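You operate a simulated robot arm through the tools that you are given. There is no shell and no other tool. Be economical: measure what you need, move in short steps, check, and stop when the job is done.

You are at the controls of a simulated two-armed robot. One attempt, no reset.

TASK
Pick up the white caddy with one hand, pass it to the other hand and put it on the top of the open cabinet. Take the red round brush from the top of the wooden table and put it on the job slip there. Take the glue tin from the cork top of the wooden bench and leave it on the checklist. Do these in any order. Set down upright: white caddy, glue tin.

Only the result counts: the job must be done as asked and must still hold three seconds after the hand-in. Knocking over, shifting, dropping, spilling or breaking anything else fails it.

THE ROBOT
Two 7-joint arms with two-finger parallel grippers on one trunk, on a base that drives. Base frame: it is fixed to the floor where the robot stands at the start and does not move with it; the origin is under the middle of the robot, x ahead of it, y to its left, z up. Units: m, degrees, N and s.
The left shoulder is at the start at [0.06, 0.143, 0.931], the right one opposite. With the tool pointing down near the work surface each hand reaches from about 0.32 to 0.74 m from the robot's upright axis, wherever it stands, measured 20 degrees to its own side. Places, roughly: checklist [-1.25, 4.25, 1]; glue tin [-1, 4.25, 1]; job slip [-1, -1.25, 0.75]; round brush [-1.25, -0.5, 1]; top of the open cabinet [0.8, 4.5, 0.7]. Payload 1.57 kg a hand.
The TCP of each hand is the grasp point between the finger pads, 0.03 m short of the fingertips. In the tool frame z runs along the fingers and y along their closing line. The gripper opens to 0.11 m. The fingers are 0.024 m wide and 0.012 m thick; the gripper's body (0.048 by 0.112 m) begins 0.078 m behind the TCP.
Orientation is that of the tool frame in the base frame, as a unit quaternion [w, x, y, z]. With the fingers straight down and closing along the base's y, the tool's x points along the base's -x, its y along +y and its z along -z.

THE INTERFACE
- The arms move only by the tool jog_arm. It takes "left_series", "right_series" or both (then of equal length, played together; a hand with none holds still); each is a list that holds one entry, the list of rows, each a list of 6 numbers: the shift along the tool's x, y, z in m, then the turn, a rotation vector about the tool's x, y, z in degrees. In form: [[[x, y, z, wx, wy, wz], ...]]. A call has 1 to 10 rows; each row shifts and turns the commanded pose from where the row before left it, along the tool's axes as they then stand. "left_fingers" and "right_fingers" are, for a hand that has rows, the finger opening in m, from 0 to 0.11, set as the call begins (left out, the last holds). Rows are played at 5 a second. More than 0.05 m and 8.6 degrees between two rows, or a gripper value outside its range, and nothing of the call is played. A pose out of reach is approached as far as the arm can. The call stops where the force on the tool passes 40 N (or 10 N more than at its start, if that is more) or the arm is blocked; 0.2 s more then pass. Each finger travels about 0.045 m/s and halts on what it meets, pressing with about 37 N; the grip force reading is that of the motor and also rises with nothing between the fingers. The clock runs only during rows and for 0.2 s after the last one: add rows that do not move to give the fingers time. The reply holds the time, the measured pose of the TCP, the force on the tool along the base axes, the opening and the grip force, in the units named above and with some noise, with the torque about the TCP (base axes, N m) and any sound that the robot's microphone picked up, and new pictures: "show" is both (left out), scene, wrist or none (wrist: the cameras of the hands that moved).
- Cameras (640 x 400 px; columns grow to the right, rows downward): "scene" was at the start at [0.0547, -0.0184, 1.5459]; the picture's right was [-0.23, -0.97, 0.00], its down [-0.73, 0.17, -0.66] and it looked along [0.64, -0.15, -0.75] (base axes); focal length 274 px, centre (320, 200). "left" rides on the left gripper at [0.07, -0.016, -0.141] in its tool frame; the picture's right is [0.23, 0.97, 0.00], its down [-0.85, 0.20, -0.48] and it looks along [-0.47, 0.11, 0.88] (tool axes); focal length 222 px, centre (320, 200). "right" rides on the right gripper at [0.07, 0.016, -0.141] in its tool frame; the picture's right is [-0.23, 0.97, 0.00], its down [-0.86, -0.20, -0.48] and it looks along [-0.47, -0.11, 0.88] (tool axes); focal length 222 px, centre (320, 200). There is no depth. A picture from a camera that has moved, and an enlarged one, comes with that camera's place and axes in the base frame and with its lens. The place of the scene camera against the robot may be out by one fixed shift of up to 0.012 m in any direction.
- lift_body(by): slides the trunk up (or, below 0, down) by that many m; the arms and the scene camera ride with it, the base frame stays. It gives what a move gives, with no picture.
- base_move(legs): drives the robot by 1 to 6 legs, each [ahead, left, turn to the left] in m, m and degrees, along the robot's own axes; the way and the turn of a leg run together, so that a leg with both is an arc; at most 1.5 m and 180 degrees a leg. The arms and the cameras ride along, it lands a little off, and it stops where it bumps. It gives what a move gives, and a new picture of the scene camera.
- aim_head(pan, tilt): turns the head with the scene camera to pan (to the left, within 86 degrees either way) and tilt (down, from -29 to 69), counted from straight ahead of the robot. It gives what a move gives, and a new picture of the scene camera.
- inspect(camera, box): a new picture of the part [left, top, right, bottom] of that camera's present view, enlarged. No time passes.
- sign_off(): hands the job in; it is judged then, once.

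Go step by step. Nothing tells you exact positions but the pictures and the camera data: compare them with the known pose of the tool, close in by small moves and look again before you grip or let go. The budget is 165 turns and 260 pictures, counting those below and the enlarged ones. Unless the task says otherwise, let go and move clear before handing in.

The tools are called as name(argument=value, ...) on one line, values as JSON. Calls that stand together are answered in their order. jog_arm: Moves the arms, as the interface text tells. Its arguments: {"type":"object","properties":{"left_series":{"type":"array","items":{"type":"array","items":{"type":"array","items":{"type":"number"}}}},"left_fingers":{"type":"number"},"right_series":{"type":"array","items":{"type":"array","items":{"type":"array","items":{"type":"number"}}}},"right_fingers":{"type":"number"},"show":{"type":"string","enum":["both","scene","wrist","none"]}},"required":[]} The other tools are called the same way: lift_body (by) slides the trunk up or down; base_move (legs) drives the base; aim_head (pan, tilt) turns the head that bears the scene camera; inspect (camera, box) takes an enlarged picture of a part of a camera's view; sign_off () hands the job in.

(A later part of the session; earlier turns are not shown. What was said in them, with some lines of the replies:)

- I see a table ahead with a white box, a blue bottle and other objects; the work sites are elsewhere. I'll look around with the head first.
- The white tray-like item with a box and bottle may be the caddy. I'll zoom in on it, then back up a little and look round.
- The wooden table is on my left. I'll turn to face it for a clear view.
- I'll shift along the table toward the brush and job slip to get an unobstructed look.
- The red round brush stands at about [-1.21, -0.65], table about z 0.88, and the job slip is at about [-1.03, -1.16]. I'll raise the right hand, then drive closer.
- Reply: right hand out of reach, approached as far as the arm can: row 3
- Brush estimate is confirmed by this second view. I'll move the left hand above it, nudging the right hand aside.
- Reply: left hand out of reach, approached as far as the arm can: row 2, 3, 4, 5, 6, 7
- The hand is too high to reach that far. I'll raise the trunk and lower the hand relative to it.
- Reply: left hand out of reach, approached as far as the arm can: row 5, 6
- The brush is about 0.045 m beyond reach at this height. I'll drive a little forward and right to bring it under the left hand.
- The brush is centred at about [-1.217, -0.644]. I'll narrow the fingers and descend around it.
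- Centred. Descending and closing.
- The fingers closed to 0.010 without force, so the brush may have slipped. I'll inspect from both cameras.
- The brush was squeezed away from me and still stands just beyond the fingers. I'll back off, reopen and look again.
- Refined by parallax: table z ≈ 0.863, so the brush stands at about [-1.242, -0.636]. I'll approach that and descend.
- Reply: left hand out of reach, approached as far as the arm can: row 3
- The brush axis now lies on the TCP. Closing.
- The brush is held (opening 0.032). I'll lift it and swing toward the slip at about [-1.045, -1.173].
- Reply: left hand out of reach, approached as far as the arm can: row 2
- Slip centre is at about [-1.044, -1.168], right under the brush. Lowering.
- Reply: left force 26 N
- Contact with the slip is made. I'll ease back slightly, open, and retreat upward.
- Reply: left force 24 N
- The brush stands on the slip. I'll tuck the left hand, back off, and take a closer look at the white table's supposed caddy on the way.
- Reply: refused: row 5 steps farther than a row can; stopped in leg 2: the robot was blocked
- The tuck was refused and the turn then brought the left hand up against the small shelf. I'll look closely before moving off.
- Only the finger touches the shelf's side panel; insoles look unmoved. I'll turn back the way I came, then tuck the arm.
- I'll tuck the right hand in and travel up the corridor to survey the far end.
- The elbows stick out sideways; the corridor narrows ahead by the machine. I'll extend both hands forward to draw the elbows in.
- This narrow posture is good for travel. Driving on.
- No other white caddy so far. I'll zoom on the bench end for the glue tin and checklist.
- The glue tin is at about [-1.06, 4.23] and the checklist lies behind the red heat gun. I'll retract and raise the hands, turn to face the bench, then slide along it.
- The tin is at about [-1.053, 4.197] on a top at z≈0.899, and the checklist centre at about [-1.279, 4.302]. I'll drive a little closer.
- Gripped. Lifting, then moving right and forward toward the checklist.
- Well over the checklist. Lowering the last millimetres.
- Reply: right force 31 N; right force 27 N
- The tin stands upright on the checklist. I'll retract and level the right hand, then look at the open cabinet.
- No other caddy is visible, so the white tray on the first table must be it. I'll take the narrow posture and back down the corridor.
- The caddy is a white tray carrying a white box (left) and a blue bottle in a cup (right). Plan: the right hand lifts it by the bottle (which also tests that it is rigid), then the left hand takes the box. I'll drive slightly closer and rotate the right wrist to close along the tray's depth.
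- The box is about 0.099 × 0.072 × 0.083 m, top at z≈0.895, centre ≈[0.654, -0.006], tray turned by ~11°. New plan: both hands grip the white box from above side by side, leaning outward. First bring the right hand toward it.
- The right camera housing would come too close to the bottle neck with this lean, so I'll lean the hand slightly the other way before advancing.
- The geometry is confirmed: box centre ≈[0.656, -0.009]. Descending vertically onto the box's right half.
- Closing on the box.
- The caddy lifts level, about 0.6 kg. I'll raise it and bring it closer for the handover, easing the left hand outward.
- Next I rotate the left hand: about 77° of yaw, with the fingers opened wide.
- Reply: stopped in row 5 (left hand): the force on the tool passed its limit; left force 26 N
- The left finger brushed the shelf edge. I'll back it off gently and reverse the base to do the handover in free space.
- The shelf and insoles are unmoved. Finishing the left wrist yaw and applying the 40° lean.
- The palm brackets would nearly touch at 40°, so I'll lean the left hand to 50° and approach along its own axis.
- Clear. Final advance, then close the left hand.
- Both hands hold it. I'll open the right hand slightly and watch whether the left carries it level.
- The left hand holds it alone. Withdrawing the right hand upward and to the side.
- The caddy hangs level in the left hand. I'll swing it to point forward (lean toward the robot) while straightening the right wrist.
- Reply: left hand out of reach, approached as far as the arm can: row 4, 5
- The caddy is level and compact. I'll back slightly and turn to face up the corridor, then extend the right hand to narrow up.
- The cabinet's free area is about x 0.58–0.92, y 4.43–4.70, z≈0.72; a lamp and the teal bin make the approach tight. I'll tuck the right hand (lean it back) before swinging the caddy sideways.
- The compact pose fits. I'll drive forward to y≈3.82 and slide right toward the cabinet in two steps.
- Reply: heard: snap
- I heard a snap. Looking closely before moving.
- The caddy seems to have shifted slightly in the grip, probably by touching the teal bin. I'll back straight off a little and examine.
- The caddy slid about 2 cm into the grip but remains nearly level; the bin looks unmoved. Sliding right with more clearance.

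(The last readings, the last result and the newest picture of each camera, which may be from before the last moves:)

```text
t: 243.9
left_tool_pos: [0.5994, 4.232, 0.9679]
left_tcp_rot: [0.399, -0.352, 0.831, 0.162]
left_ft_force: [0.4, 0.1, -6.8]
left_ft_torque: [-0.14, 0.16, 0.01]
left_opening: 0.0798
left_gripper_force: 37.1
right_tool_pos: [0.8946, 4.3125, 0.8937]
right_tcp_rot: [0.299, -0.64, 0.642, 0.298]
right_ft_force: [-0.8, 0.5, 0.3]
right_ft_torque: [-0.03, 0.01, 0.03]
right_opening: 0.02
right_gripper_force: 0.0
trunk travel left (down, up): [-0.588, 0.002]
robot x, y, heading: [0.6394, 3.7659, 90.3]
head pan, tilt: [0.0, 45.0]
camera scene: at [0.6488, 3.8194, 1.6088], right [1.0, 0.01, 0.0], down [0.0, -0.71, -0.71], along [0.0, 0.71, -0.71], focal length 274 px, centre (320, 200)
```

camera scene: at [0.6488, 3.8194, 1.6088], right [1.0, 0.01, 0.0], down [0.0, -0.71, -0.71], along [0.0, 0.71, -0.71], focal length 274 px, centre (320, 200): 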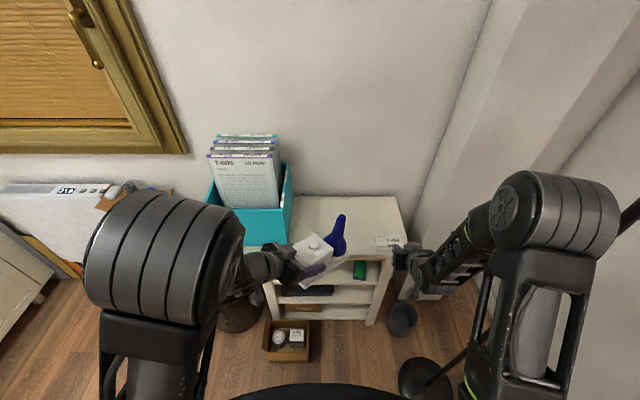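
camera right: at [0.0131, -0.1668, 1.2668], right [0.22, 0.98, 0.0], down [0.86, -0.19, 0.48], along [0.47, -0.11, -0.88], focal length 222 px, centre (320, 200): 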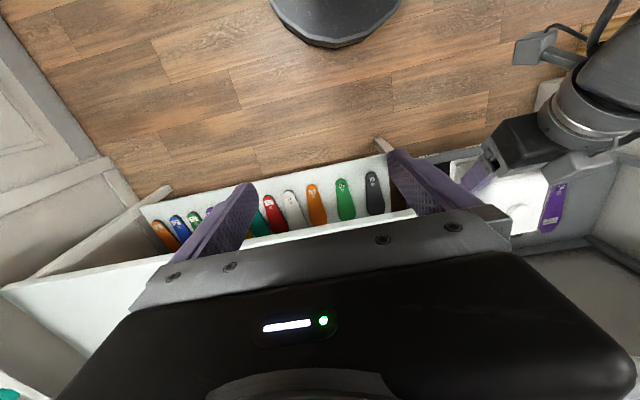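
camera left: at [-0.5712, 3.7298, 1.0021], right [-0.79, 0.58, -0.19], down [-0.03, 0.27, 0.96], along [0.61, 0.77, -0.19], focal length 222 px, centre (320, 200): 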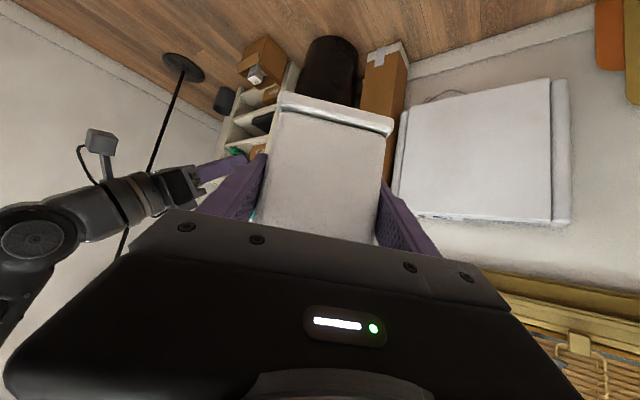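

The free spot is about x 0.53–0.86, y 4.45–4.73, avoiding the small card at right. I'll push the caddy forward and swing it straight ahead.

jog_arm(left_series=[[[-0.0149, 0.0236, 0.0182, 0, 0, 0], [-0.0149, 0.0236, 0.0182, 0, 0, 0], [-0.0149, 0.0236, 0.0182, 0, 0, 0], [0, 0, 0, -5.8, 0, -4.75], [0, 0, 0, -5.8, 0, -4.75], [0, 0, 0, -5.8, 0, -4.75], [0, 0, 0, -5.8, 0, -4.75], [0, 0, 0, -5.8, 0, -4.75], [0, 0, 0, -5.8, 0, -4.75], [0, 0, 0, 0, 0, 0]]])

inspect(camera="scene", box=[200, 150, 440, 320])

```text
t: 246.1
left_tool_pos: [0.5979, 4.3323, 0.9668]
left_tcp_rot: [-0.304, 0.645, -0.633, -0.3]
left_ft_force: [-0.2, 0.0, -7.3]
left_ft_torque: [-0.22, 0.03, 0.0]
left_opening: 0.0797
left_gripper_force: 36.8
right_tool_pos: [0.8931, 4.3121, 0.8921]
right_tcp_rot: [-0.298, 0.641, -0.641, -0.299]
right_ft_force: [0.3, -0.2, 0.4]
right_ft_torque: [-0.02, 0.05, 0.02]
right_opening: 0.0201
right_gripper_force: 0.2
trunk travel left (down, up): [-0.588, 0.002]
robot x, y, heading: [0.6409, 3.7678, 90.4]
head pan, tilt: [0.0, 45.0]
camera scene: at [0.6472, 3.8195, 1.6088], right [1.0, 0.01, 0.0], down [0.0, -0.71, -0.71], along [0.0, 0.71, -0.71], focal length 274 px, centre (320, 200)
camera left: at [0.617, 4.1789, 1.0029], right [-0.97, -0.16, -0.19], down [-0.21, 0.17, 0.96], along [-0.12, 0.97, -0.2], focal length 222 px, centre (320, 200)
```

scene: 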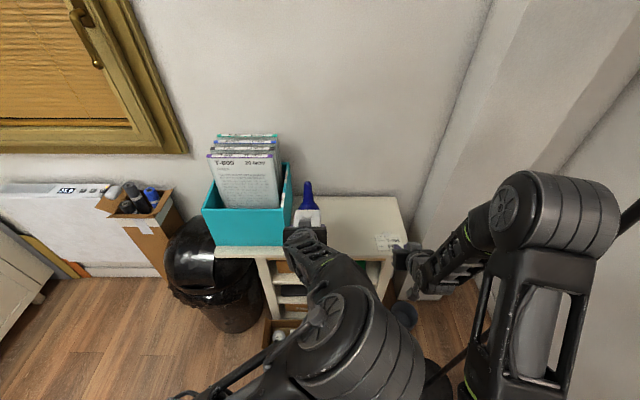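
left: 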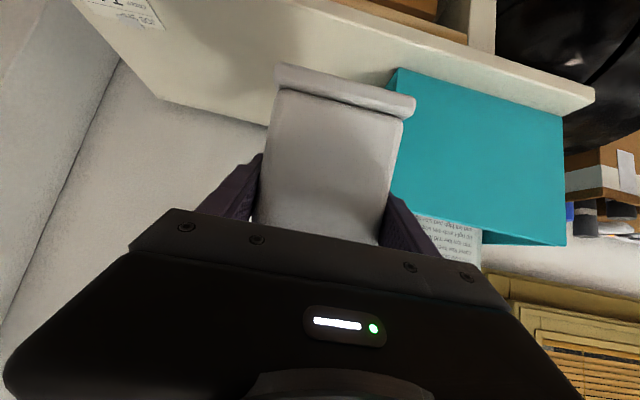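

```text
2.35 times, centred on (320, 235) of scene
camera zoom: at [0.6472, 3.8195, 1.6088], right [1.0, 0.01, 0.0], down [0.0, -0.71, -0.71], along [0.0, 0.71, -0.71], focal length 644 px, centre (320, 118)
```

zoom: 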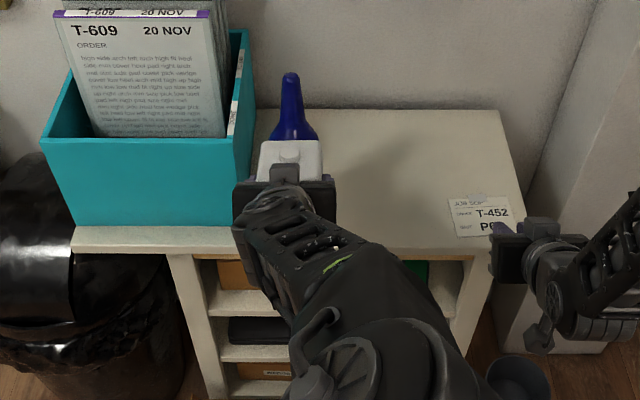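

jog_arm(left_series=[[[0, -0.034, 0, 0, 0, 0], [0, -0.034, 0, 0, 0, 0], [0, -0.034, 0, 0, -2.5, 0], [-0.0298, 0, 0.0364, 0, 0, 0], [-0.0298, 0, 0.0364, 0, 0, 0], [-0.0298, 0, 0.0364, 0, 0, 0], [-0.0298, 0, 0.0364, 0, 0, 0], [0, 0, 0, 0, 0, 0]]])

inspect(camera="scene", box=[240, 150, 440, 290])

```text
t: 247.9
left_tool_pos: [0.6989, 4.5196, 0.9781]
left_tcp_rot: [-0.318, 0.638, -0.628, -0.313]
left_ft_force: [-0.7, -0.1, -6.4]
left_ft_torque: [-0.25, 0.01, -0.01]
left_opening: 0.0799
left_gripper_force: 37.0
right_tool_pos: [0.894, 4.3118, 0.8936]
right_tcp_rot: [-0.298, 0.641, -0.641, -0.299]
right_ft_force: [0.5, 0.4, -0.1]
right_ft_torque: [0.02, -0.02, 0.01]
right_opening: 0.0201
right_gripper_force: 0.1
trunk travel left (down, up): [-0.588, 0.002]
robot x, y, heading: [0.6374, 3.7693, 90.1]
head pan, tilt: [0.0, 45.0]
camera scene: at [0.6479, 3.8187, 1.6089], right [1.0, 0.01, 0.0], down [0.0, -0.71, -0.71], along [0.0, 0.71, -0.71], focal length 274 px, centre (320, 200)
camera left: at [0.7172, 4.365, 1.0084], right [-0.97, -0.15, -0.19], down [-0.21, 0.13, 0.97], along [-0.12, 0.98, -0.16], focal length 222 px, centre (320, 200)
```

scene: 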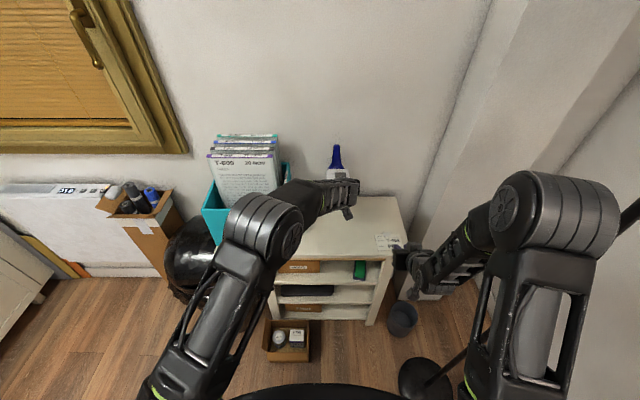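
left: 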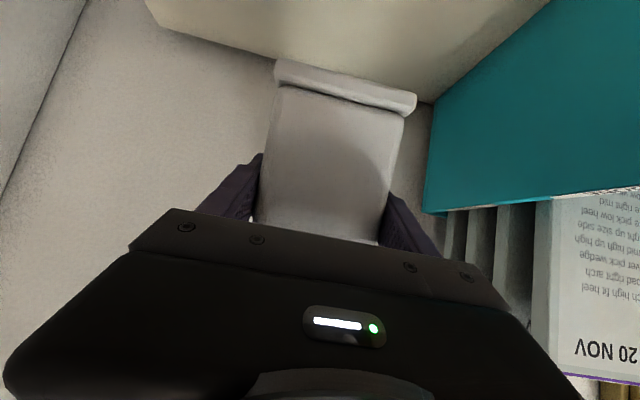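

```text
2.86 times, centred on (340, 220) of scene
camera zoom: at [0.6479, 3.8187, 1.6089], right [1.0, 0.01, 0.0], down [0.0, -0.71, -0.71], along [0.0, 0.71, -0.71], focal length 782 px, centre (263, 143)
```

zoom: 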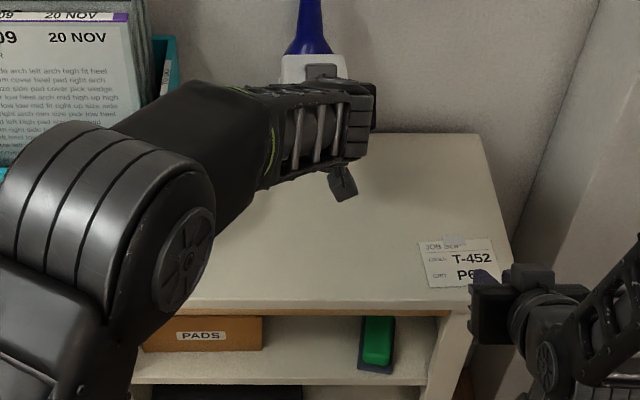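

Over the spot. Descending most of the way.

jog_arm(left_series=[[[0.031, 0, 0.021, 0, 0, 0], [0.031, 0, 0.021, 0, 0, 0], [0.031, 0, 0.021, 0, 0, 0], [0.031, 0, 0.021, 0, 0, 0], [0, 0, 0, 0, 0, 0]]])

inspect(camera="scene", box=[240, 150, 440, 290])

```text
t: 249.1
left_tool_pos: [0.7009, 4.5132, 0.8284]
left_tcp_rot: [-0.319, 0.637, -0.627, -0.314]
left_ft_force: [0.5, -3.6, 4.4]
left_ft_torque: [1.33, 0.49, 0.14]
left_opening: 0.0798
left_gripper_force: 37.1
right_tool_pos: [0.8939, 4.3113, 0.8941]
right_tcp_rot: [-0.298, 0.641, -0.641, -0.299]
right_ft_force: [0.9, -0.1, -1.6]
right_ft_torque: [0.01, -0.02, -0.01]
right_opening: 0.0201
right_gripper_force: 0.0
trunk travel left (down, up): [-0.588, 0.002]
robot x, y, heading: [0.6383, 3.7689, 90.0]
head pan, tilt: [0.0, 45.0]
camera scene: at [0.6476, 3.8176, 1.609], right [1.0, 0.01, 0.0], down [0.0, -0.71, -0.71], along [0.0, 0.71, -0.71], focal length 274 px, centre (320, 200)
camera left: at [0.7197, 4.3575, 0.8577], right [-0.97, -0.15, -0.19], down [-0.21, 0.13, 0.97], along [-0.12, 0.98, -0.15], focal length 222 px, centre (320, 200)
```

scene: 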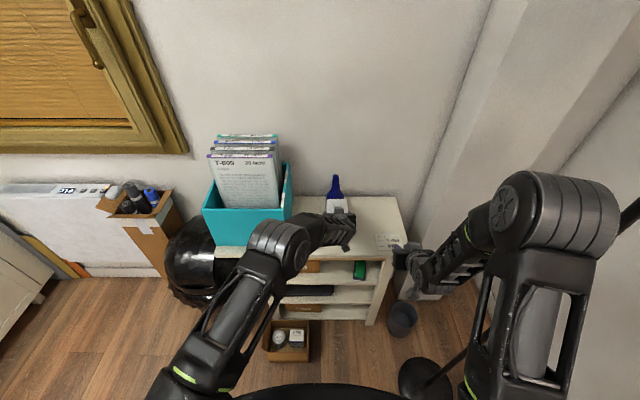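
left: 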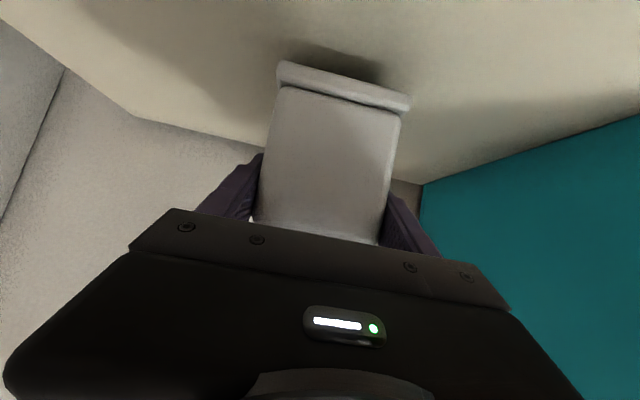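

```text
2.86 times, centred on (340, 220) of scene
camera zoom: at [0.6476, 3.8176, 1.609], right [1.0, 0.01, 0.0], down [0.0, -0.71, -0.71], along [0.0, 0.71, -0.71], focal length 782 px, centre (263, 143)
```

zoom: 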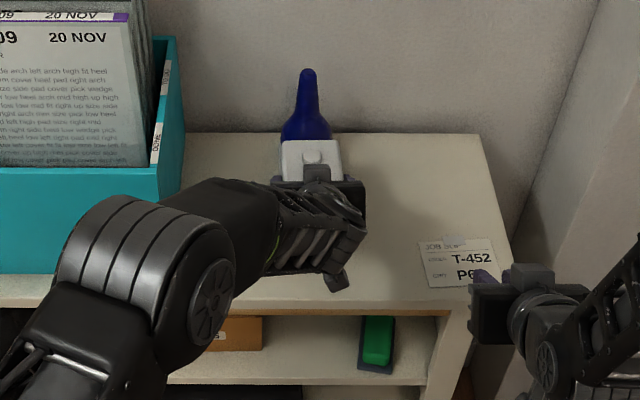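

The far (bottle) end touched first, so the caddy droops in the grip by roughly 10–15°. I'll lift slightly and pitch the hand to level it.

jog_arm(left_series=[[[-0.008, 0, -0.006, 0, 0, 0], [0, 0, 0, 0, -5, 0], [0, 0, 0, 0, -5, 0], [0, 0, 0, 0, 0, 0]]])

inspect(camera="scene", box=[300, 160, 390, 230])

```text
t: 250.1
left_tool_pos: [0.7001, 4.5126, 0.8356]
left_tcp_rot: [-0.371, 0.608, -0.598, -0.367]
left_ft_force: [0.3, -0.2, -6.5]
left_ft_torque: [-0.27, -0.03, 0.02]
left_opening: 0.0802
left_gripper_force: 36.8
right_tool_pos: [0.8946, 4.3126, 0.8934]
right_tcp_rot: [0.297, -0.641, 0.642, 0.298]
right_ft_force: [-0.9, 1.4, -0.7]
right_ft_torque: [-0.01, -0.01, 0.03]
right_opening: 0.0202
right_gripper_force: 0.1
trunk travel left (down, up): [-0.588, 0.002]
robot x, y, heading: [0.6386, 3.7688, 90.3]
head pan, tilt: [0.0, 45.0]
camera scene: at [0.6476, 3.8198, 1.6088], right [1.0, 0.01, 0.0], down [0.0, -0.71, -0.71], along [0.0, 0.71, -0.71], focal length 274 px, centre (320, 200)
camera left: at [0.7184, 4.354, 0.8375], right [-0.97, -0.11, -0.21], down [-0.21, -0.04, 0.98], along [-0.12, 0.99, 0.01], focal length 222 px, centre (320, 200)
```

scene: 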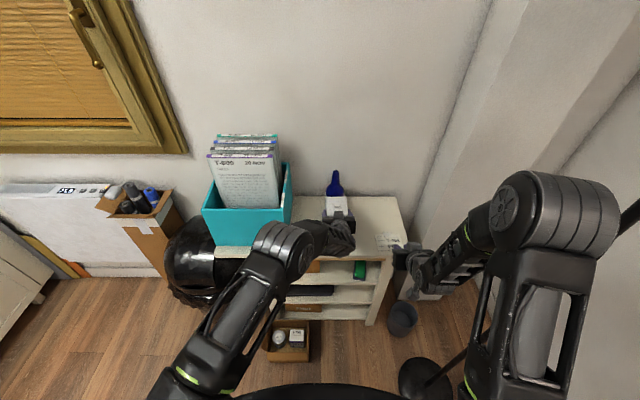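
left: 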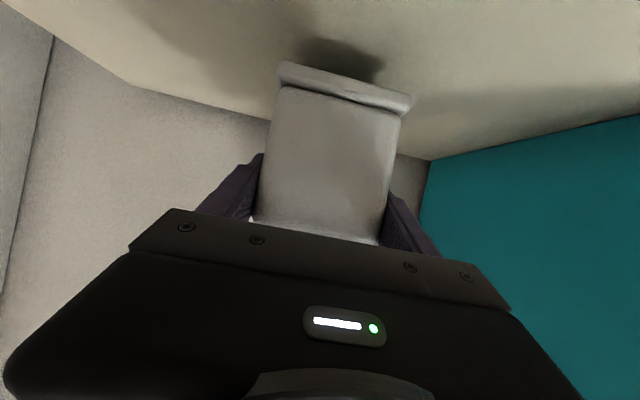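

```text
5.71 times, centred on (345, 195) of scene
camera zoom: at [0.6476, 3.8198, 1.6088], right [1.0, 0.01, 0.0], down [0.0, -0.71, -0.71], along [0.0, 0.71, -0.71], focal length 1564 px, centre (177, 229)
```

zoom: 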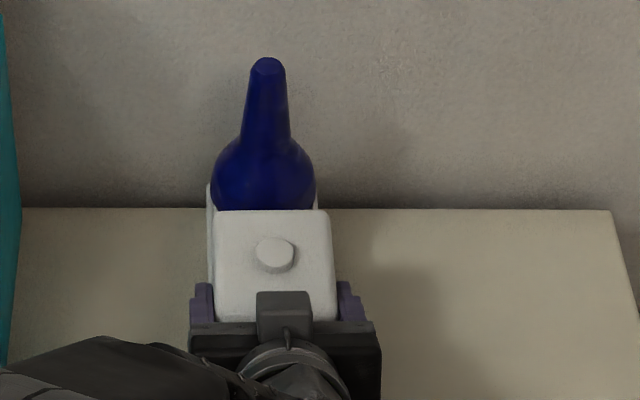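

jog_arm(left_series=[[[0.0134, 0, 0.0068, 0, 0, 0], [0.009, 0, 0.0045, 0, 0, 0], [0, 0, 0, 0, 0, 0]]], show="wrist")

```text
t: 250.9
left_tool_pos: [0.6995, 4.512, 0.8126]
left_tcp_rot: [-0.371, 0.609, -0.597, -0.368]
left_ft_force: [0.2, 1.4, 0.5]
left_ft_torque: [-0.45, 0.21, 0.02]
left_opening: 0.0798
left_gripper_force: 37.2
right_tool_pos: [0.8938, 4.3116, 0.8941]
right_tcp_rot: [0.298, -0.641, 0.641, 0.299]
right_ft_force: [-0.1, -0.1, 0.7]
right_ft_torque: [-0.02, 0.02, -0.01]
right_opening: 0.02
right_gripper_force: 0.0
trunk travel left (down, up): [-0.588, 0.002]
robot x, y, heading: [0.6394, 3.7681, 90.3]
head pan, tilt: [0.0, 45.0]
camera left: at [0.7189, 4.3543, 0.8137], right [-0.97, -0.11, -0.22], down [-0.21, -0.04, 0.98], along [-0.12, 0.99, 0.02], focal length 222 px, centre (320, 200)
```

left: 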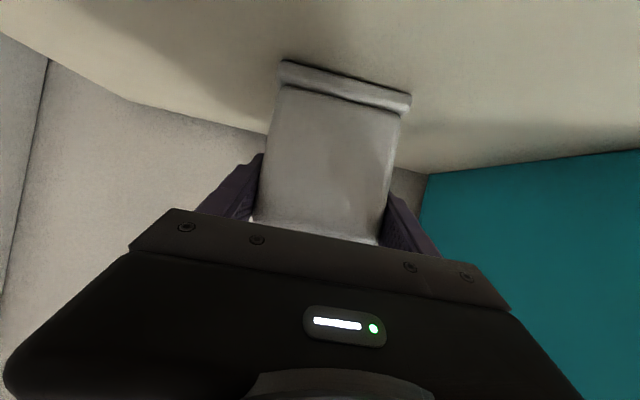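

Now the near end touches first — about 2.5° too far. I'll pitch back and settle it flat.

jog_arm(left_series=[[[0, 0, 0, 0, 1.3, 0], [0, 0, 0, 0, 1.2, 0], [0, 0, 0, 0, 0, 0]]], show="none")

```text
t: 251.7
left_tool_pos: [0.7, 4.5123, 0.8096]
left_tcp_rot: [-0.358, 0.617, -0.605, -0.354]
left_ft_force: [0.3, 0.2, -4.6]
left_ft_torque: [-0.33, 0.09, -0.03]
left_opening: 0.0798
left_gripper_force: 36.6
right_tool_pos: [0.8937, 4.3121, 0.8928]
right_tcp_rot: [-0.298, 0.642, -0.64, -0.3]
right_ft_force: [0.1, -0.1, -0.2]
right_ft_torque: [-0.03, 0.0, 0.0]
right_opening: 0.0201
right_gripper_force: 0.0
trunk travel left (down, up): [-0.588, 0.002]
robot x, y, heading: [0.6401, 3.7684, 90.2]
head pan, tilt: [0.0, 45.0]
```

jog_arm(left_series=[[[0.0018, 0, 0.001, 0, 0.5, 0], [0.0009, 0, 0.0005, 0, 0, 0], [0, 0, 0, 0, 0, 0]]], show="none")

```text
t: 252.5
left_tool_pos: [0.7007, 4.5124, 0.8099]
left_tcp_rot: [-0.357, 0.617, -0.606, -0.353]
left_ft_force: [1.6, 2.2, 13.2]
left_ft_torque: [-0.79, 0.66, -0.02]
left_opening: 0.0801
left_gripper_force: 36.4
right_tool_pos: [0.8942, 4.3115, 0.8951]
right_tcp_rot: [0.298, -0.641, 0.641, 0.298]
right_ft_force: [-0.1, 0.5, -0.1]
right_ft_torque: [0.04, -0.01, 0.04]
right_opening: 0.0201
right_gripper_force: 0.0
trunk travel left (down, up): [-0.588, 0.002]
robot x, y, heading: [0.6342, 3.7689, 90.1]
head pan, tilt: [0.0, 45.0]
```

jog_arm(left_series=[[[-0.0018, 0, -0.001, 0, 0, 0], [0, 0, 0, -0.6, 1.5, 1.1], [0, 0, 0, 0, 1.0, 0], [0, 0, 0, 0, 0, 0]]], show="wrist")

```text
t: 253.5
left_tool_pos: [0.7003, 4.5126, 0.8096]
left_tcp_rot: [-0.335, 0.622, -0.619, -0.344]
left_ft_force: [3.4, 1.9, 1.4]
left_ft_torque: [1.1, -0.5, -0.37]
left_opening: 0.0797
left_gripper_force: 37.2
right_tool_pos: [0.8946, 4.3118, 0.894]
right_tcp_rot: [-0.298, 0.641, -0.641, -0.298]
right_ft_force: [0.8, -1.0, 0.3]
right_ft_torque: [0.02, 0.0, 0.01]
right_opening: 0.02
right_gripper_force: 0.1
trunk travel left (down, up): [-0.588, 0.002]
robot x, y, heading: [0.6412, 3.772, 90.5]
head pan, tilt: [0.0, 45.0]
camera left: at [0.7195, 4.3552, 0.8269], right [-0.97, -0.13, -0.18], down [-0.19, 0.06, 0.98], along [-0.12, 0.99, -0.08], focal length 222 px, centre (320, 200)
```

left: 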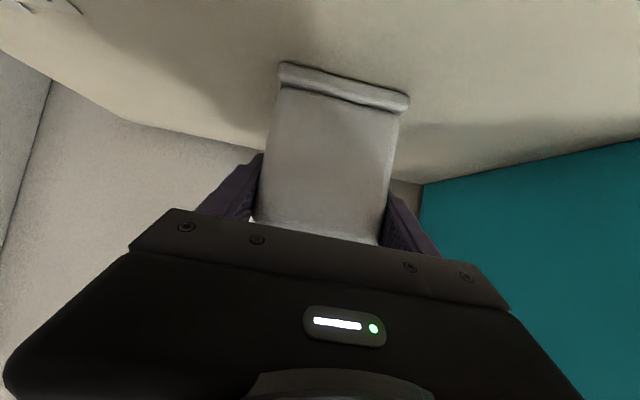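

Now it bears on the far end — it is within about a degree of flat. Splitting the difference.

jog_arm(left_series=[[[0, 0, 0, 0.3, -0.9, -0.55], [0.0009, 0, 0.0005, 0, 0, 0], [0, 0, 0, 0, 0, 0]]], show="none")

```text
t: 254.3
left_tool_pos: [0.6998, 4.5121, 0.809]
left_tcp_rot: [-0.344, 0.621, -0.613, -0.347]
left_ft_force: [0.4, -4.1, 4.1]
left_ft_torque: [-0.93, 0.47, 0.23]
left_opening: 0.0793
left_gripper_force: 37.3
right_tool_pos: [0.8945, 4.3114, 0.8944]
right_tcp_rot: [-0.297, 0.642, -0.641, -0.299]
right_ft_force: [0.3, -0.1, -0.3]
right_ft_torque: [0.01, 0.02, -0.01]
right_opening: 0.0202
right_gripper_force: 0.0
trunk travel left (down, up): [-0.588, 0.002]
robot x, y, heading: [0.6404, 3.7655, 90.1]
head pan, tilt: [0.0, 45.0]
```

Flat enough. Opening the left hand.

jog_arm(left_series=[[[0, 0, 0, 0, 0, 0], [0, 0, 0, 0, 0, 0], [0, 0, 0, 0, 0, 0], [0, 0, 0, 0, 0, 0], [0, 0, 0, 0, 0, 0]]], left_fingers=0.108)

inspect(camera="scene", box=[290, 150, 410, 250])

```text
t: 255.5
left_tool_pos: [0.7015, 4.5112, 0.809]
left_tcp_rot: [-0.344, 0.62, -0.614, -0.345]
left_ft_force: [-0.6, -0.2, 0.3]
left_ft_torque: [0.01, 0.03, 0.01]
left_opening: 0.1081
left_gripper_force: 0.1
right_tool_pos: [0.8939, 4.312, 0.8938]
right_tcp_rot: [-0.297, 0.642, -0.641, -0.298]
right_ft_force: [0.2, 1.2, 0.4]
right_ft_torque: [-0.01, 0.0, 0.02]
right_opening: 0.02
right_gripper_force: 0.0
trunk travel left (down, up): [-0.588, 0.002]
robot x, y, heading: [0.6389, 3.7666, 90.5]
head pan, tilt: [0.0, 45.0]
camera scene: at [0.6476, 3.8189, 1.6089], right [1.0, 0.01, 0.0], down [0.0, -0.71, -0.71], along [0.0, 0.71, -0.71], focal length 274 px, centre (320, 200)
camera left: at [0.719, 4.3549, 0.8243], right [-0.97, -0.13, -0.2], down [-0.2, 0.04, 0.98], along [-0.12, 0.99, -0.06], focal length 222 px, centre (320, 200)
```

scene: 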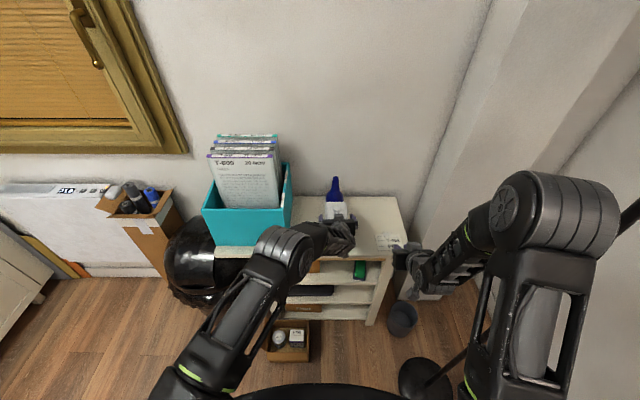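
left: 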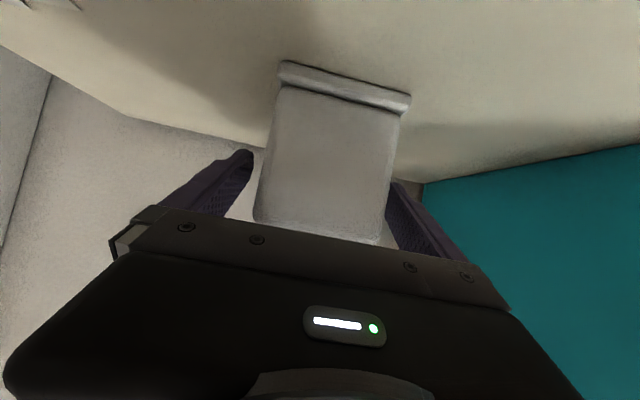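

```text
4.00 times, centred on (350, 200) of scene
camera zoom: at [0.6476, 3.8189, 1.6089], right [1.0, 0.01, 0.0], down [0.0, -0.71, -0.71], along [0.0, 0.71, -0.71], focal length 1094 px, centre (200, 200)
```

zoom: 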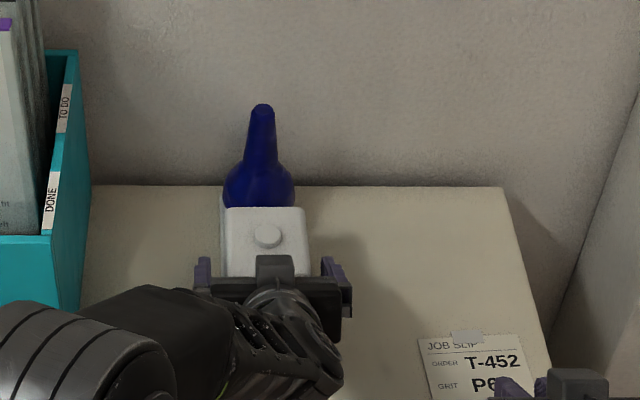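

Released and standing. Retreating along the fingers.

jog_arm(left_series=[[[0, 0, -0.015, 0, 0, 0], [0, 0, -0.025, 0, 0, 0], [0, 0, -0.035, 0, 0, 0], [0, 0, -0.04, 0, 0, 0], [0, 0, -0.04, 0, 0, 0], [0, 0, 0, 0, 0, 0]]], left_fingers=0.11)

inspect(camera="scene", box=[270, 150, 410, 260])

```text
t: 256.9
left_tool_pos: [0.7032, 4.3822, 0.8881]
left_tcp_rot: [-0.343, 0.621, -0.614, -0.345]
left_ft_force: [0.5, -0.3, 0.0]
left_ft_torque: [0.02, 0.0, -0.01]
left_opening: 0.11
left_gripper_force: 0.1
right_tool_pos: [0.8944, 4.3134, 0.8929]
right_tcp_rot: [0.298, -0.641, 0.641, 0.299]
right_ft_force: [-0.4, 0.2, 0.0]
right_ft_torque: [0.01, 0.01, 0.0]
right_opening: 0.0202
right_gripper_force: 0.0
trunk travel left (down, up): [-0.588, 0.002]
robot x, y, heading: [0.6383, 3.7701, 90.2]
head pan, tilt: [0.0, 45.0]
camera scene: at [0.6476, 3.8194, 1.6088], right [1.0, 0.01, 0.0], down [0.0, -0.71, -0.71], along [0.0, 0.71, -0.71], focal length 274 px, centre (320, 200)
camera left: at [0.7219, 4.2249, 0.9026], right [-0.97, -0.13, -0.2], down [-0.2, 0.04, 0.98], along [-0.12, 0.99, -0.06], focal length 222 px, centre (320, 200)
```

scene: 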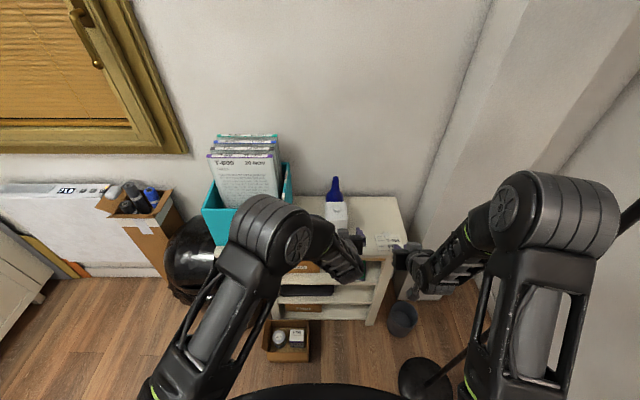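
left: 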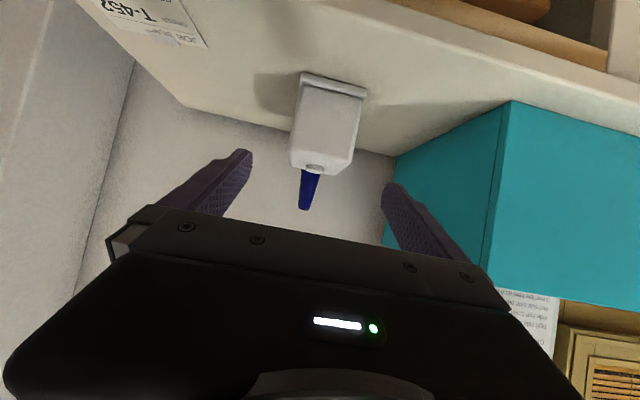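

```text
3.64 times, centred on (340, 205) of scene
camera zoom: at [0.6476, 3.8194, 1.6088], right [1.0, 0.01, 0.0], down [0.0, -0.71, -0.71], along [0.0, 0.71, -0.71], focal length 995 px, centre (247, 182)
```

zoom: 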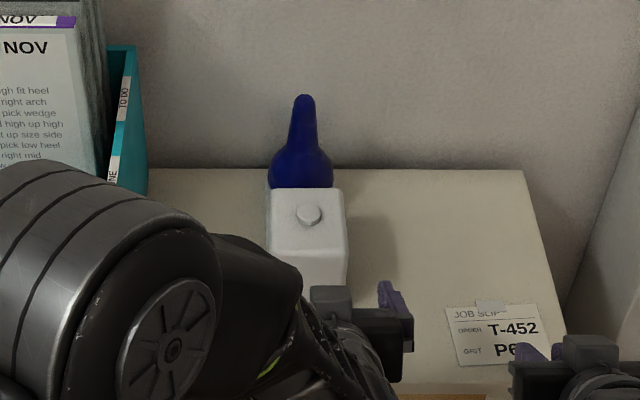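

The white caddy stands upright on the cabinet top, the glue tin is on the checklist and the brush is on the job slip; both hands are clear. Handing in.

sign_off()

```text
The job is handed in.
```

I've handed the job in with all three items placed. One unexplained snap sound on the way could count against it.

- **White caddy:** I picked it up with the right hand, passed it to the left, and set it upright on the top of the open cabinet.
- **Red round brush:** it was standing on the job slip when I last saw it, shortly after I set it down. My first grip squeezed it aside about 2.5 cm without knocking it over. The second grip held.
- **Glue tin:** it stands upright on the checklist.

**Possible problems**
- **Snap:** I heard it while sliding the robot past the teal bin with the caddy in hand. The caddy slid about 2 cm in the grip and drooped, probably because it touched the bin. The bin and its papers looked in place afterwards, and I saw nothing broken, but I never found out what made the sound.
- **Shelf contacts:** the left hand touched the side panel of the small shelf by the door once. It also touched the grey insole shelf beside the white table once. The insoles looked unmoved both times.
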